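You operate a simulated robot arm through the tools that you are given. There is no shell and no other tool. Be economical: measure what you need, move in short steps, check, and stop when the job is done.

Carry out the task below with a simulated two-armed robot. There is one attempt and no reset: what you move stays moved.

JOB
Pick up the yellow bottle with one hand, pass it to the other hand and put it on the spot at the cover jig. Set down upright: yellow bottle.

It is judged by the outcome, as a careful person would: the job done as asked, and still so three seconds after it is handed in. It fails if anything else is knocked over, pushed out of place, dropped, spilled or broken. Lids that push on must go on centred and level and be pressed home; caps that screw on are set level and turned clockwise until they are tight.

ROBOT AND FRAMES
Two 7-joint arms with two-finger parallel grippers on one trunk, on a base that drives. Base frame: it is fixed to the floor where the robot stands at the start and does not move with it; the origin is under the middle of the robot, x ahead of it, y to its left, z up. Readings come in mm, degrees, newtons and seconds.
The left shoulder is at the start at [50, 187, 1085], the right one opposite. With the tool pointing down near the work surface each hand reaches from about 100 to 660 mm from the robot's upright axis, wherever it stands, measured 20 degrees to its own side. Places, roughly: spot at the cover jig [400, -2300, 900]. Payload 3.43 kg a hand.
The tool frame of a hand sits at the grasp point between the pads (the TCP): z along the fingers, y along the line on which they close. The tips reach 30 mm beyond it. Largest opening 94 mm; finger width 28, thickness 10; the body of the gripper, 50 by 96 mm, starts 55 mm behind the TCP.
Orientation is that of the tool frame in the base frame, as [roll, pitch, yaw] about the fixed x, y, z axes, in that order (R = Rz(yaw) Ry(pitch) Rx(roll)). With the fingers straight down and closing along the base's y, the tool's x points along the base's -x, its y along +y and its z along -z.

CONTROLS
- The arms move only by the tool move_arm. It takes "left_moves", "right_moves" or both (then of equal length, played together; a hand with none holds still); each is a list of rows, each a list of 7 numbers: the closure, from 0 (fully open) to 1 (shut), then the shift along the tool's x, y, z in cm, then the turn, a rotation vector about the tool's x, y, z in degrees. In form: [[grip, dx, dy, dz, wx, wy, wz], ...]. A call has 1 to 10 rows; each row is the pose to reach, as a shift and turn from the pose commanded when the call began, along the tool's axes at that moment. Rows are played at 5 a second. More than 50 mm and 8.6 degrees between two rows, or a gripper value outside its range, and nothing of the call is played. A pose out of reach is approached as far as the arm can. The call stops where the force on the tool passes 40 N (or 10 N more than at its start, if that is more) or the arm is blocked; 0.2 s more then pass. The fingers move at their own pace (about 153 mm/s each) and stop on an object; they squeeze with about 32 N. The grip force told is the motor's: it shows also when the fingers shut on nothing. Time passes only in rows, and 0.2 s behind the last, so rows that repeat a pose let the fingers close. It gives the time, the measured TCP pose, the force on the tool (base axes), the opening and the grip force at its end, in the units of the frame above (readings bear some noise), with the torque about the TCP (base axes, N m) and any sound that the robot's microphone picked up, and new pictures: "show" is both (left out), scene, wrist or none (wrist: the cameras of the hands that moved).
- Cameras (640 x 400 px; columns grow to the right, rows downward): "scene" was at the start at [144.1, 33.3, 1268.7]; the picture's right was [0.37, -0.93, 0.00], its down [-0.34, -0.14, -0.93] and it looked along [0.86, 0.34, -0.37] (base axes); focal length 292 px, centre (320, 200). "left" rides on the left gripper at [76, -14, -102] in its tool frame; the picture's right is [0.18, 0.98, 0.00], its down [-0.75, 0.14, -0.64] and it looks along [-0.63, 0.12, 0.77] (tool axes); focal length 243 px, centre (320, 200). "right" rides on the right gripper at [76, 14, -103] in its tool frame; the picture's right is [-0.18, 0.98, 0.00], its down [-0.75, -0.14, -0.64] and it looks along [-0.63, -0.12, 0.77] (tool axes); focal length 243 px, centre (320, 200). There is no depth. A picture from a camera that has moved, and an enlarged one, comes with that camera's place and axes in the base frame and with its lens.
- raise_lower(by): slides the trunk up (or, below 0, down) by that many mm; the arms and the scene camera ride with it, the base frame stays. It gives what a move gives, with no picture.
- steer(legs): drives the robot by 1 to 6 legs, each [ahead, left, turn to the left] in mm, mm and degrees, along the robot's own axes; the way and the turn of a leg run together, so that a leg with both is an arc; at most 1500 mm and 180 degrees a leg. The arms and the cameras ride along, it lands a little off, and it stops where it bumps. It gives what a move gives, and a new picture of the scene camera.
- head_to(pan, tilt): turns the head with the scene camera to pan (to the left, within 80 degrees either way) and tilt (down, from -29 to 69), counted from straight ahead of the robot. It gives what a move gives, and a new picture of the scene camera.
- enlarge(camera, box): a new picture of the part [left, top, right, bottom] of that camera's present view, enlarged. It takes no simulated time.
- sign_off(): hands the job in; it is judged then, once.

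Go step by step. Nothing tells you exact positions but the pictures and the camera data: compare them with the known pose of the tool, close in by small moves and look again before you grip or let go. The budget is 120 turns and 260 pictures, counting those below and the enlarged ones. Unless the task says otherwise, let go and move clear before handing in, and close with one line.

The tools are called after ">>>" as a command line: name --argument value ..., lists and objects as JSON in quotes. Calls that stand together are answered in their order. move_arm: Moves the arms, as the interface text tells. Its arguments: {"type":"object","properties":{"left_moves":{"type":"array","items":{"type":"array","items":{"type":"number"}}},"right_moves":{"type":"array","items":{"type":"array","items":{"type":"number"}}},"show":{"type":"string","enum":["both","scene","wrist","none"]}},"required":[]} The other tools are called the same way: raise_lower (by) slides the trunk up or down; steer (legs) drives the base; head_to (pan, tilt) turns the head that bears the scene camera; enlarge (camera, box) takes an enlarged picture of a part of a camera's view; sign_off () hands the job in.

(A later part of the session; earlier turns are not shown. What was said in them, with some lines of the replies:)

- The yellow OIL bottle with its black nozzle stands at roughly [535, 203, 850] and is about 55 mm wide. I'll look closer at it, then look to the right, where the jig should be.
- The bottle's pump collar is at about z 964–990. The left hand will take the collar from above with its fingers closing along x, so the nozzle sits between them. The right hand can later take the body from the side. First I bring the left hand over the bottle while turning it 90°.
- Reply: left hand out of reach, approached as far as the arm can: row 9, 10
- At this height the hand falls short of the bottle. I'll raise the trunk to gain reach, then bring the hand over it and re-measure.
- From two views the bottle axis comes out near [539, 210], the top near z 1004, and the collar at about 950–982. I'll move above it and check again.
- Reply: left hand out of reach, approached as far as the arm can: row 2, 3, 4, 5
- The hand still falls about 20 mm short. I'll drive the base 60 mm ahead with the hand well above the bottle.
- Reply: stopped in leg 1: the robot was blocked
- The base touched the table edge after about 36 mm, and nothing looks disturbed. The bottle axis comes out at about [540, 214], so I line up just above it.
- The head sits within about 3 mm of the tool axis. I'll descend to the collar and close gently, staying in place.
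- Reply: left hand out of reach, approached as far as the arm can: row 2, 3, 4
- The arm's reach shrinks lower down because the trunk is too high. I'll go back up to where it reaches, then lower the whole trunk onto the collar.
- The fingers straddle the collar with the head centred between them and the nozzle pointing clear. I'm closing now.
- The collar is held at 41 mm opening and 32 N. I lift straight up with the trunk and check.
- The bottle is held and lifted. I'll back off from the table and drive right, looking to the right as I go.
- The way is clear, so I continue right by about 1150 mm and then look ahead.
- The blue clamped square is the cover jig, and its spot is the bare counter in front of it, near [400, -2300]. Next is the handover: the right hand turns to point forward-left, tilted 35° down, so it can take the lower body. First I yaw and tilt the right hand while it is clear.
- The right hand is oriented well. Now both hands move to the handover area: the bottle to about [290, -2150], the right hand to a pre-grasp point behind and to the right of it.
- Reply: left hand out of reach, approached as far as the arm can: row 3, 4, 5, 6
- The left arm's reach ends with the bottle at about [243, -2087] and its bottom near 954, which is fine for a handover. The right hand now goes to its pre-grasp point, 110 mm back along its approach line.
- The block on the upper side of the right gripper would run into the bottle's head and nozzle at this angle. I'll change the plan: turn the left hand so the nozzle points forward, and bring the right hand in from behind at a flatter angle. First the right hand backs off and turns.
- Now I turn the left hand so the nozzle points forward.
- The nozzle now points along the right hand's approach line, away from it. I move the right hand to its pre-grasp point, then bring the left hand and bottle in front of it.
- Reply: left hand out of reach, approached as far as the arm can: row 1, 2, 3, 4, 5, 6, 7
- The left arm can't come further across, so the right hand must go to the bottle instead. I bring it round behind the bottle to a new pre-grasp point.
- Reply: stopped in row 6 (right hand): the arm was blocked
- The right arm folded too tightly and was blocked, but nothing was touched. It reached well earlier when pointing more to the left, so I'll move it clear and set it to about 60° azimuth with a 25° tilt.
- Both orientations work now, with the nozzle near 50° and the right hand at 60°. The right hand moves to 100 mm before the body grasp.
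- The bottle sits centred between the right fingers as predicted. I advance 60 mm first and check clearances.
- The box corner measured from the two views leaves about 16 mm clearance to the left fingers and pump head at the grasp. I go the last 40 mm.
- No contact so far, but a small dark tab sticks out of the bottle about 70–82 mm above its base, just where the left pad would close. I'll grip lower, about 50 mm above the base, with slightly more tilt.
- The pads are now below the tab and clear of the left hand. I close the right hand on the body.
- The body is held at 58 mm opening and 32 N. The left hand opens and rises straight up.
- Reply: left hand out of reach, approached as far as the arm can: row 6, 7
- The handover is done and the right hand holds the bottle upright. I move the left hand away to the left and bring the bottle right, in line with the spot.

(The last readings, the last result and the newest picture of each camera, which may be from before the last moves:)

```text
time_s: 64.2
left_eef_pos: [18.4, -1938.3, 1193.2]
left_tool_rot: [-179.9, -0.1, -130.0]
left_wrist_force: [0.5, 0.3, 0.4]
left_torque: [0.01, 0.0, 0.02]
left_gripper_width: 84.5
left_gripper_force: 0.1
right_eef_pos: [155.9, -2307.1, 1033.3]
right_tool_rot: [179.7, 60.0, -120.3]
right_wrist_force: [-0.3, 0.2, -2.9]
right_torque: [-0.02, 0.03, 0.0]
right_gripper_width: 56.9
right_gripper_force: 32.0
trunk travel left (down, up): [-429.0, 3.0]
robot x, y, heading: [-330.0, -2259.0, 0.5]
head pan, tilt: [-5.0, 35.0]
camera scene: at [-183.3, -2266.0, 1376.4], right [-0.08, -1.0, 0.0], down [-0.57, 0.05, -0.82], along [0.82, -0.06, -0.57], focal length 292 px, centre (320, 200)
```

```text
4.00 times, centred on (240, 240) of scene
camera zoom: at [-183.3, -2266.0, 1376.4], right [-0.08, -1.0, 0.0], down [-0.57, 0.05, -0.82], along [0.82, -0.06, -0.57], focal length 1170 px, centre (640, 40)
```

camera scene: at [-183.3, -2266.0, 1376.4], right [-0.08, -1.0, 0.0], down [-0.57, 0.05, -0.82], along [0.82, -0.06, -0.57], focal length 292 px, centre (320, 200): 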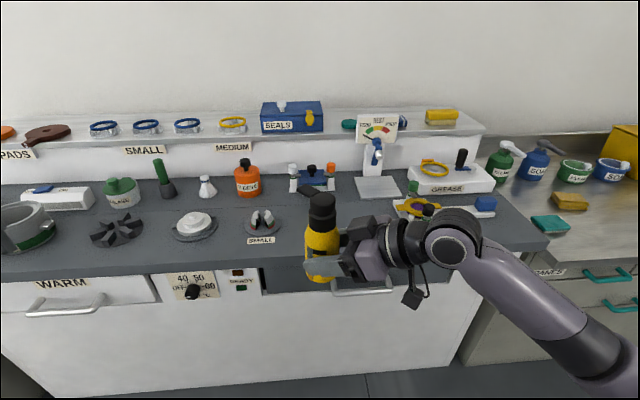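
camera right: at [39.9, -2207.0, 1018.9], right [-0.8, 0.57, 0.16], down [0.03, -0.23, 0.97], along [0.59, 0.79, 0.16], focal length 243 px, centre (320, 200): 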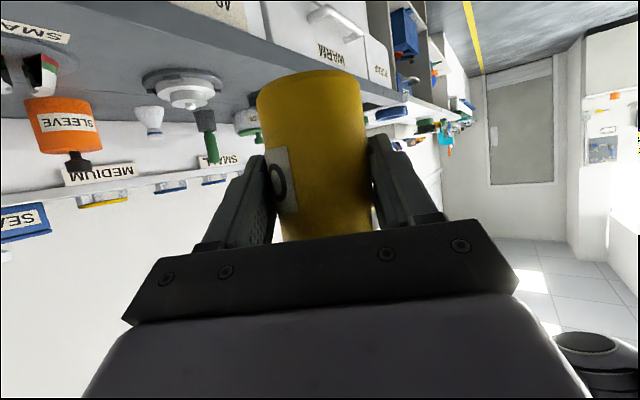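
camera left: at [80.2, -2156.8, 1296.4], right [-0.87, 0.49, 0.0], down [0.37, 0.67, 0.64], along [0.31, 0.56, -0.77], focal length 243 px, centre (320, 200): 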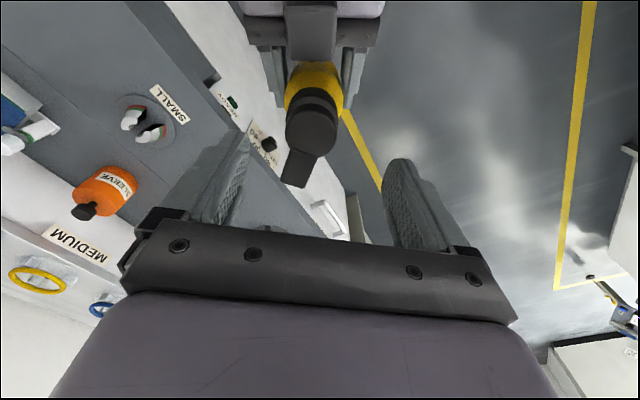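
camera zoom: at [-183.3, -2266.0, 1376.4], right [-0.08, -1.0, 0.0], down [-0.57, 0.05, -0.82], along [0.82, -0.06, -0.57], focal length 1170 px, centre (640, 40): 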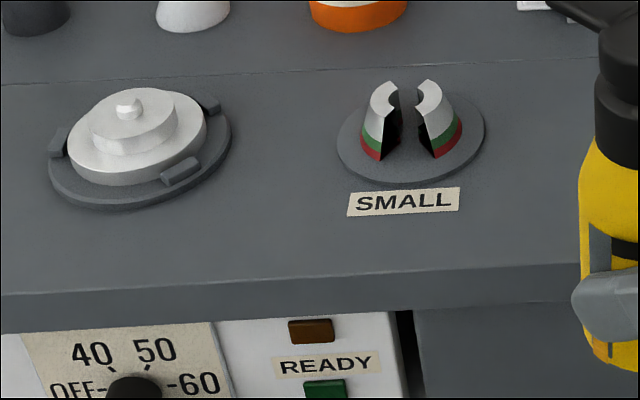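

The counter top comes out at roughly z 870 ± 20 and its front edge at x ≈ 312. I drive 240 mm ahead so the bottle hovers over the spot.

>>> steer --legs '[[240, 0, 0]]'

>>> head_to --pan -8 --tilt 42

```text
time_s: 65.9
left_eef_pos: [255.3, -1936.0, 1193.1]
left_tool_rot: [-180.0, -0.1, -129.8]
left_wrist_force: [0.0, 0.4, 0.1]
left_torque: [0.0, 0.04, 0.02]
left_gripper_width: 84.6
left_gripper_force: 0.1
right_eef_pos: [393.4, -2304.2, 1033.9]
right_tool_rot: [179.5, 60.0, -120.3]
right_wrist_force: [0.5, 0.6, -1.2]
right_torque: [0.01, 0.03, -0.02]
right_gripper_width: 56.4
right_gripper_force: 31.7
trunk travel left (down, up): [-429.0, 3.0]
robot x, y, heading: [-90.5, -2257.1, 0.5]
head pan, tilt: [-5.0, 35.0]
camera scene: at [55.0, -2263.8, 1376.3], right [-0.08, -1.0, 0.0], down [-0.57, 0.04, -0.82], along [0.82, -0.06, -0.57], focal length 292 px, centre (320, 200)
```

scene: 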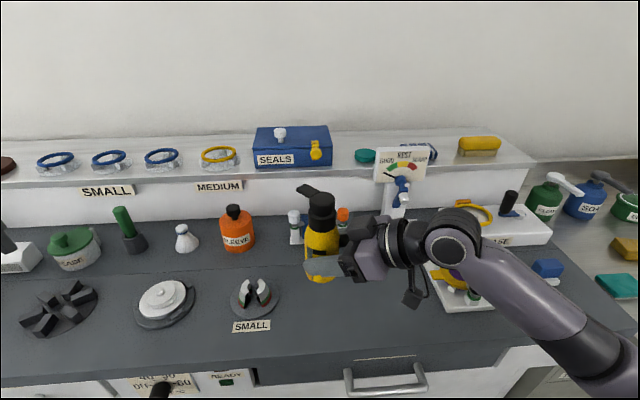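

```text
time_s: 66.6
left_eef_pos: [255.0, -1935.2, 1194.1]
left_tool_rot: [-179.9, 0.0, -129.8]
left_wrist_force: [-0.5, -0.1, 0.3]
left_torque: [0.01, -0.02, -0.01]
left_gripper_width: 84.6
left_gripper_force: 0.1
right_eef_pos: [393.8, -2303.9, 1032.5]
right_tool_rot: [179.6, 60.1, -120.1]
right_wrist_force: [-0.5, 0.5, -1.2]
right_torque: [0.04, 0.02, 0.02]
right_gripper_width: 56.5
right_gripper_force: 31.7
trunk travel left (down, up): [-429.0, 3.0]
robot x, y, heading: [-94.4, -2256.9, 0.4]
head pan, tilt: [-8.0, 42.0]
camera scene: at [49.3, -2267.8, 1365.9], right [-0.13, -0.99, 0.0], down [-0.66, 0.09, -0.74], along [0.74, -0.1, -0.67], focal length 292 px, centre (320, 200)
```

scene: 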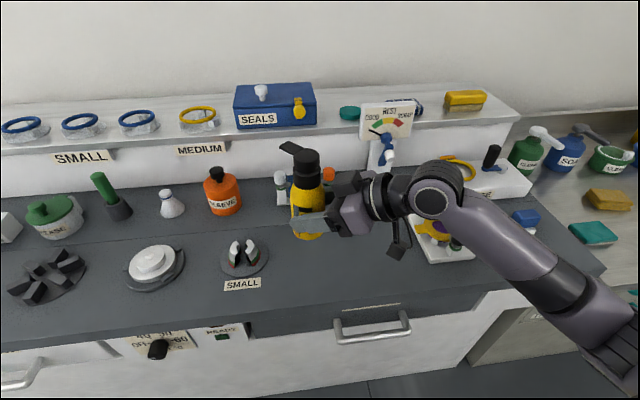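

>>> enlarge --camera "scene" --box '[240, 130, 400, 250]'

>>> enlarge --camera "right" --box '[0, 0, 640, 400]'

```text
3.33 times, centred on (320, 190) of scene
camera zoom: at [49.3, -2267.8, 1365.9], right [-0.13, -0.99, 0.0], down [-0.66, 0.09, -0.74], along [0.74, -0.1, -0.67], focal length 975 px, centre (320, 233)
```

zoom: 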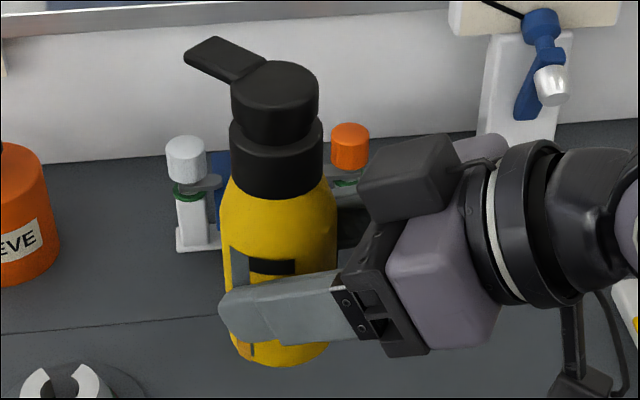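

```text
1.00 times, centred on (320, 200) of right
camera zoom: at [316.6, -2407.3, 1019.4], right [-0.81, 0.57, 0.16], down [0.04, -0.23, 0.97], along [0.59, 0.79, 0.16], focal length 243 px, centre (320, 200)
```

zoom: 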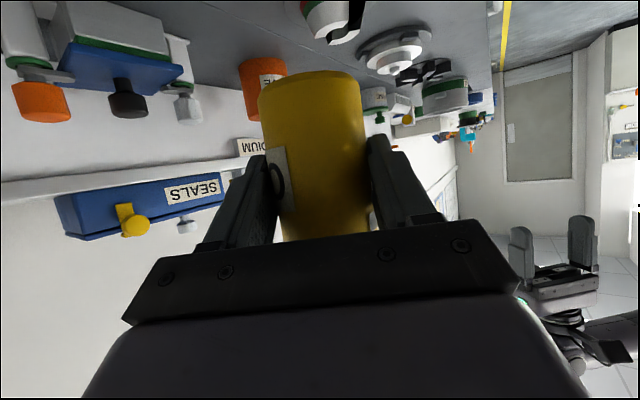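

The bottle hangs upright over the spot. I lower it 80 mm first, then check the gap.

>>> move_arm --right_moves '[[1, 1.8, -0.1, 0.9, 0, 0, 0], [1, 3.6, -0.2, 1.9, 0, 0, 0], [1, 5.4, -0.3, 2.8, 0, 0, 0], [1, 7.08, -0.35, 3.75, 0, 0, 0], [1, 7.08, -0.35, 3.75, 0, 0, 0]]' --show "both"

>>> enlarge --camera "scene" --box '[220, 150, 420, 300]'

```text
time_s: 67.8
left_eef_pos: [255.0, -1934.7, 1193.4]
left_tool_rot: [-179.8, 0.0, -129.8]
left_wrist_force: [-0.2, -0.1, -0.4]
left_torque: [0.01, -0.01, 0.02]
left_gripper_width: 84.5
left_gripper_force: 0.1
right_eef_pos: [394.4, -2308.4, 953.2]
right_tool_rot: [179.8, 60.0, -120.2]
right_wrist_force: [0.1, -0.6, -1.6]
right_torque: [-0.03, 0.06, 0.01]
right_gripper_width: 56.4
right_gripper_force: 32.1
trunk travel left (down, up): [-429.0, 3.0]
robot x, y, heading: [-91.2, -2255.5, 0.7]
head pan, tilt: [-8.0, 42.0]
camera scene: at [49.4, -2267.8, 1365.9], right [-0.13, -0.99, 0.0], down [-0.66, 0.09, -0.74], along [0.74, -0.1, -0.67], focal length 292 px, centre (320, 200)
camera right: at [318.4, -2411.6, 938.8], right [-0.81, 0.57, 0.16], down [0.04, -0.23, 0.97], along [0.59, 0.79, 0.16], focal length 243 px, centre (320, 200)
```

scene: 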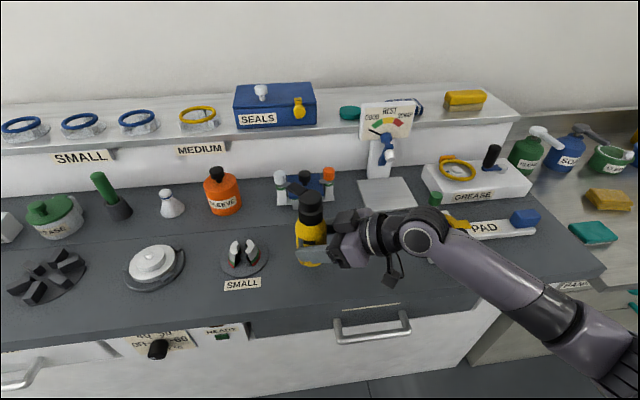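
right: 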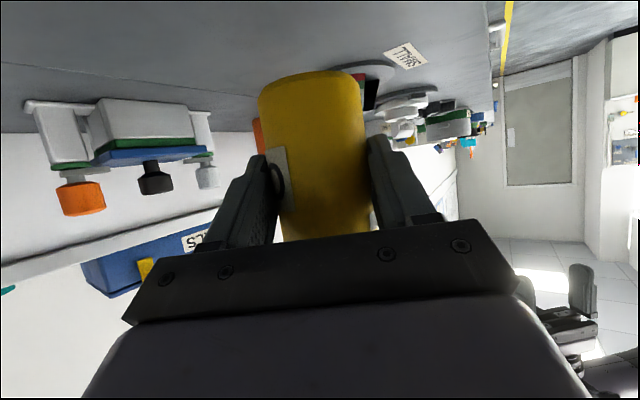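

```text
2.67 times, centred on (320, 225) of scene
camera zoom: at [49.4, -2267.8, 1365.9], right [-0.13, -0.99, 0.0], down [-0.66, 0.09, -0.74], along [0.74, -0.1, -0.67], focal length 780 px, centre (320, 133)
```

zoom: 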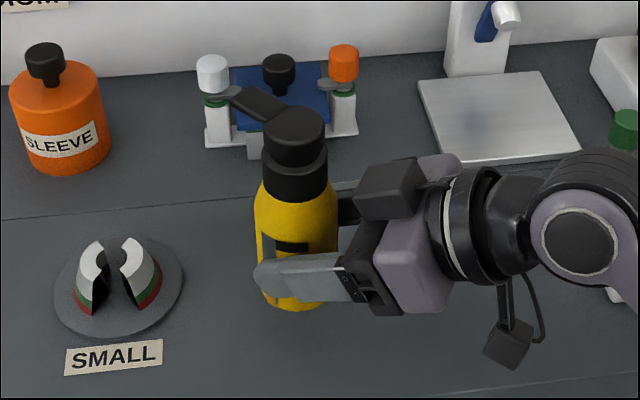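

From the low wrist camera the counter is near z 855, so about 45 mm of gap remains. I lower another 36 mm, then creep down while watching the force.

>>> move_arm --right_moves '[[1, 1.2, 0, 0.7, 0, 0, 0], [1, 2.3, 0, 1.3, 0, 0, 0], [1, 3.12, 0, 1.8, 0, 0, 0], [1, 3.12, 0, 1.8, 0, 0, 0]]' --show "wrist"

>>> enlarge --camera "scene" --box '[260, 180, 400, 290]'

```text
time_s: 68.8
left_eef_pos: [255.9, -1935.9, 1192.1]
left_tool_rot: [-179.8, 0.0, -129.8]
left_wrist_force: [-0.2, -0.1, -0.3]
left_torque: [0.03, -0.02, 0.01]
left_gripper_width: 84.7
left_gripper_force: 0.0
right_eef_pos: [394.4, -2308.3, 916.6]
right_tool_rot: [179.7, 60.0, -120.3]
right_wrist_force: [0.4, 0.4, -2.0]
right_torque: [-0.02, 0.04, 0.0]
right_gripper_width: 56.4
right_gripper_force: 32.0
trunk travel left (down, up): [-429.0, 3.0]
robot x, y, heading: [-91.3, -2256.2, 0.5]
head pan, tilt: [-8.0, 42.0]
camera right: at [317.9, -2411.6, 902.6], right [-0.81, 0.57, 0.16], down [0.04, -0.23, 0.97], along [0.59, 0.79, 0.16], focal length 243 px, centre (320, 200)
```

right: 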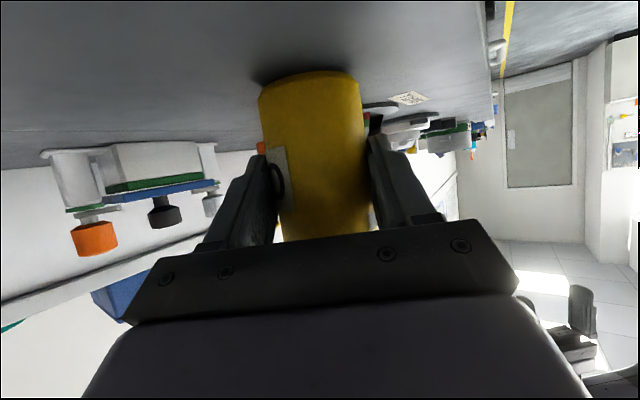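

```text
3.64 times, centred on (330, 235) of scene
camera zoom: at [49.4, -2267.8, 1365.9], right [-0.13, -0.99, 0.0], down [-0.66, 0.09, -0.74], along [0.74, -0.1, -0.67], focal length 1063 px, centre (284, 73)
```

zoom: 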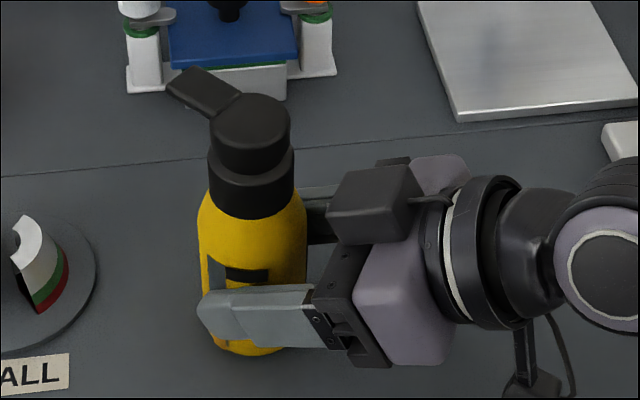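

>>> move_arm --right_moves '[[1, 0.17, 0, 0.1, 0, 0, 0], [1, 0.35, 0, 0.2, 0, 0, 0], [1, 0.52, 0, 0.3, 0, 0, 0], [1, 0.52, 0, 0.3, 0, 0, 0]]' --show "wrist"

```text
time_s: 69.8
left_eef_pos: [254.2, -1936.3, 1193.7]
left_tool_rot: [-179.7, -0.1, -129.8]
left_wrist_force: [-0.2, -0.7, -0.2]
left_torque: [0.01, 0.01, 0.02]
left_gripper_width: 84.7
left_gripper_force: 0.2
right_eef_pos: [394.1, -2309.1, 912.9]
right_tool_rot: [-179.9, 60.3, -120.1]
right_wrist_force: [-0.2, -2.5, 7.4]
right_torque: [-0.23, -0.01, -0.01]
right_gripper_width: 56.3
right_gripper_force: 31.8
trunk travel left (down, up): [-429.0, 3.0]
robot x, y, heading: [-94.0, -2256.6, 0.7]
head pan, tilt: [-8.0, 42.0]
camera right: at [318.1, -2411.5, 898.6], right [-0.81, 0.57, 0.16], down [0.03, -0.23, 0.97], along [0.59, 0.79, 0.17], focal length 243 px, centre (320, 200)
```

right: 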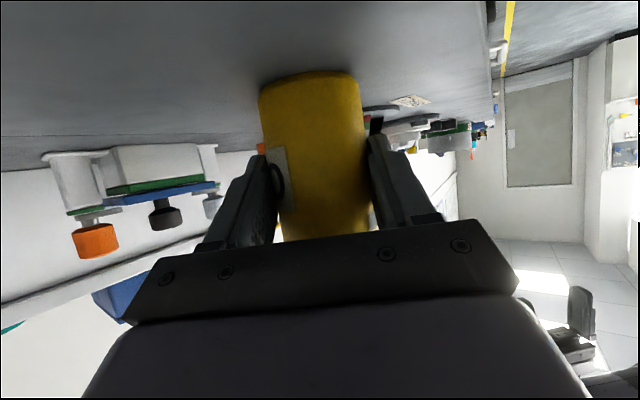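

The bottle touched down, with about 9 N on the tool. I relieve the preload slightly and open the fingers.

>>> move_arm --right_moves '[[1, -0.1, 0, -0.06, 0, 0, 0], [0.36, -0.1, 0, -0.06, 0, 0, 0], [0.3, -0.1, 0, -0.06, 0, 0, 0], [0.2, -0.1, 0, -0.06, 0, 0, 0], [0.1, -0.1, 0, -0.06, 0, 0, 0], [0.1, -0.1, 0, -0.06, 0, 0, 0]]' --show "both"

>>> enlarge --camera "scene" --box '[260, 180, 400, 290]'

```text
time_s: 71.2
left_eef_pos: [256.2, -1935.6, 1193.4]
left_tool_rot: [-179.9, 0.0, -129.8]
left_wrist_force: [0.5, -0.4, 0.7]
left_torque: [-0.02, 0.0, -0.02]
left_gripper_width: 84.4
left_gripper_force: 0.1
right_eef_pos: [394.2, -2309.1, 913.2]
right_tool_rot: [179.7, 60.0, -120.3]
right_wrist_force: [0.0, 0.0, -0.5]
right_torque: [0.04, -0.01, 0.03]
right_gripper_width: 84.5
right_gripper_force: 0.1
trunk travel left (down, up): [-429.0, 3.0]
robot x, y, heading: [-91.0, -2258.1, 0.7]
head pan, tilt: [-8.0, 42.0]
camera scene: at [49.2, -2267.8, 1365.9], right [-0.13, -0.99, 0.0], down [-0.66, 0.09, -0.74], along [0.74, -0.1, -0.67], focal length 292 px, centre (320, 200)
camera right: at [318.0, -2412.0, 898.8], right [-0.81, 0.57, 0.16], down [0.04, -0.23, 0.97], along [0.59, 0.79, 0.16], focal length 243 px, centre (320, 200)
```

scene: 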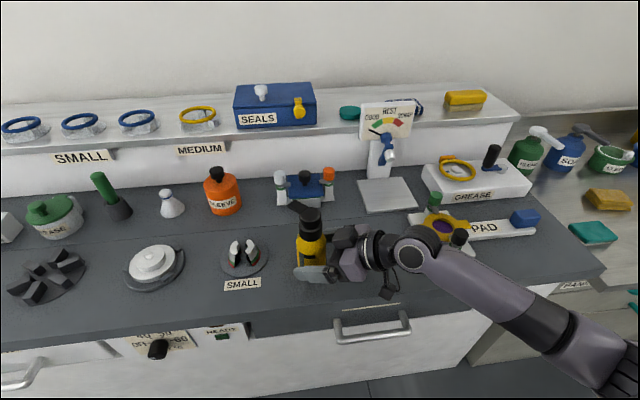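
right: 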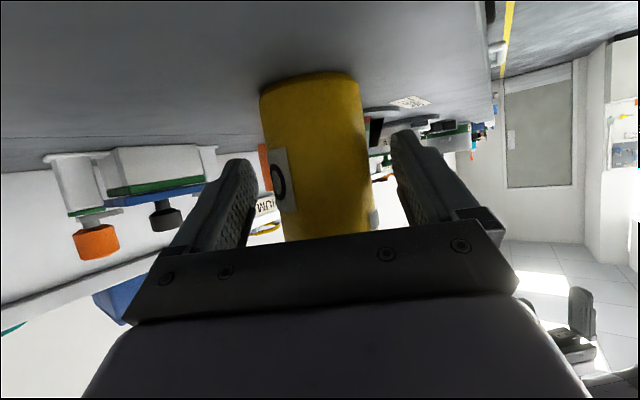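

```text
3.64 times, centred on (330, 235) of scene
camera zoom: at [49.2, -2267.8, 1365.9], right [-0.13, -0.99, 0.0], down [-0.66, 0.09, -0.74], along [0.74, -0.1, -0.67], focal length 1063 px, centre (284, 73)
```

zoom: 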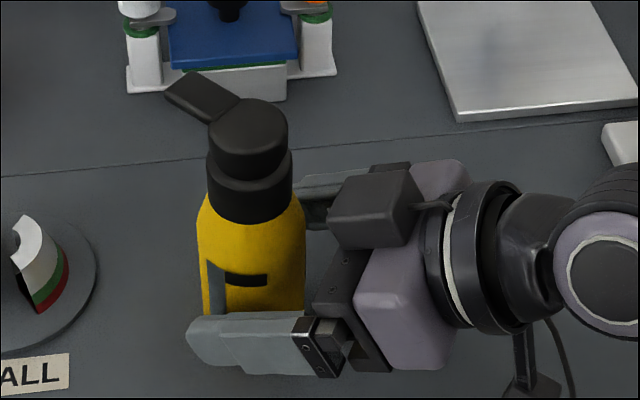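

The bottle stands free and upright. I withdraw the right hand back along its approach line.

>>> move_arm --right_moves '[[0.1, 0, 0, -2, 0, 0, 0], [0.1, 0, 0, -5, 0, 0, 0], [0.1, 0, 0, -8, 0, 0, 0], [0.1, 0, 0, -11, 0, 0, 0], [0.1, 0, 0, -14, 0, 0, 0], [0.1, 0, 0, -14, 0, 0, 0]]' --show "scene"

>>> enlarge --camera "scene" --box '[220, 160, 380, 300]'

```text
time_s: 72.6
left_eef_pos: [255.9, -1935.4, 1193.2]
left_tool_rot: [-179.9, 0.0, -129.8]
left_wrist_force: [-1.0, -0.2, 0.0]
left_torque: [0.0, 0.0, 0.07]
left_gripper_width: 84.6
left_gripper_force: 0.1
right_eef_pos: [331.3, -2414.1, 983.0]
right_tool_rot: [179.6, 60.0, -120.3]
right_wrist_force: [-0.2, -0.1, 0.1]
right_torque: [-0.02, 0.04, 0.02]
right_gripper_width: 84.8
right_gripper_force: 0.0
trunk travel left (down, up): [-429.0, 3.0]
robot x, y, heading: [-88.6, -2259.3, 0.3]
head pan, tilt: [-8.0, 42.0]
camera scene: at [49.4, -2267.7, 1365.9], right [-0.13, -0.99, 0.0], down [-0.66, 0.09, -0.74], along [0.74, -0.1, -0.67], focal length 292 px, centre (320, 200)
```

scene: 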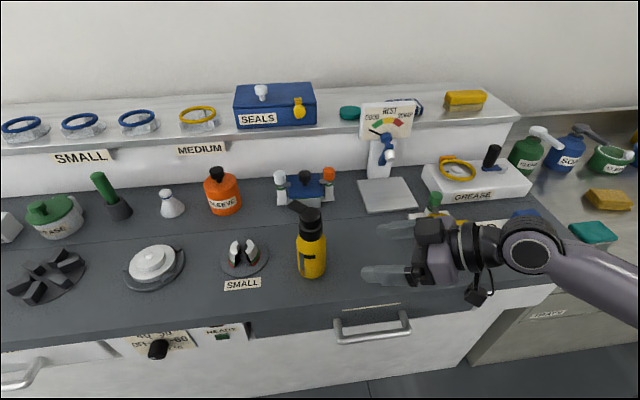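

```text
2.86 times, centred on (300, 230) of scene
camera zoom: at [49.4, -2267.7, 1365.9], right [-0.13, -0.99, 0.0], down [-0.66, 0.09, -0.74], along [0.74, -0.1, -0.67], focal length 835 px, centre (377, 114)
```

zoom: 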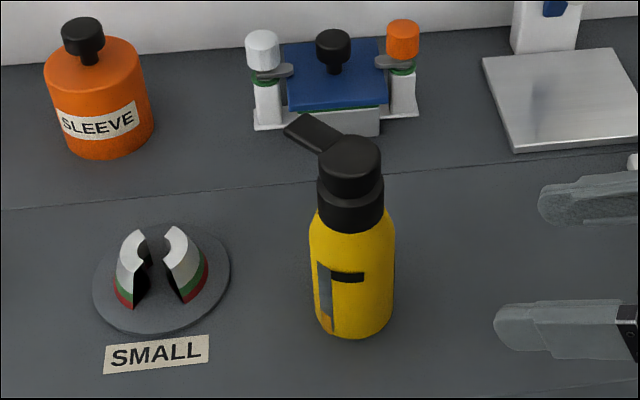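

The bottle stands upright on the counter in front of the cover jig at about [399, -2300]. Both hands are clear and nothing around it has moved, so I hand the job in.

>>> sign_off

```text
The job is handed in.
```

The left hand picked up the yellow bottle and passed it to the right hand, which set it upright at about [399, -2300], in front of the blue clamped fixture. No mark was visible on the counter, so I took that fixture to be the cover jig because the spot coordinates match it.
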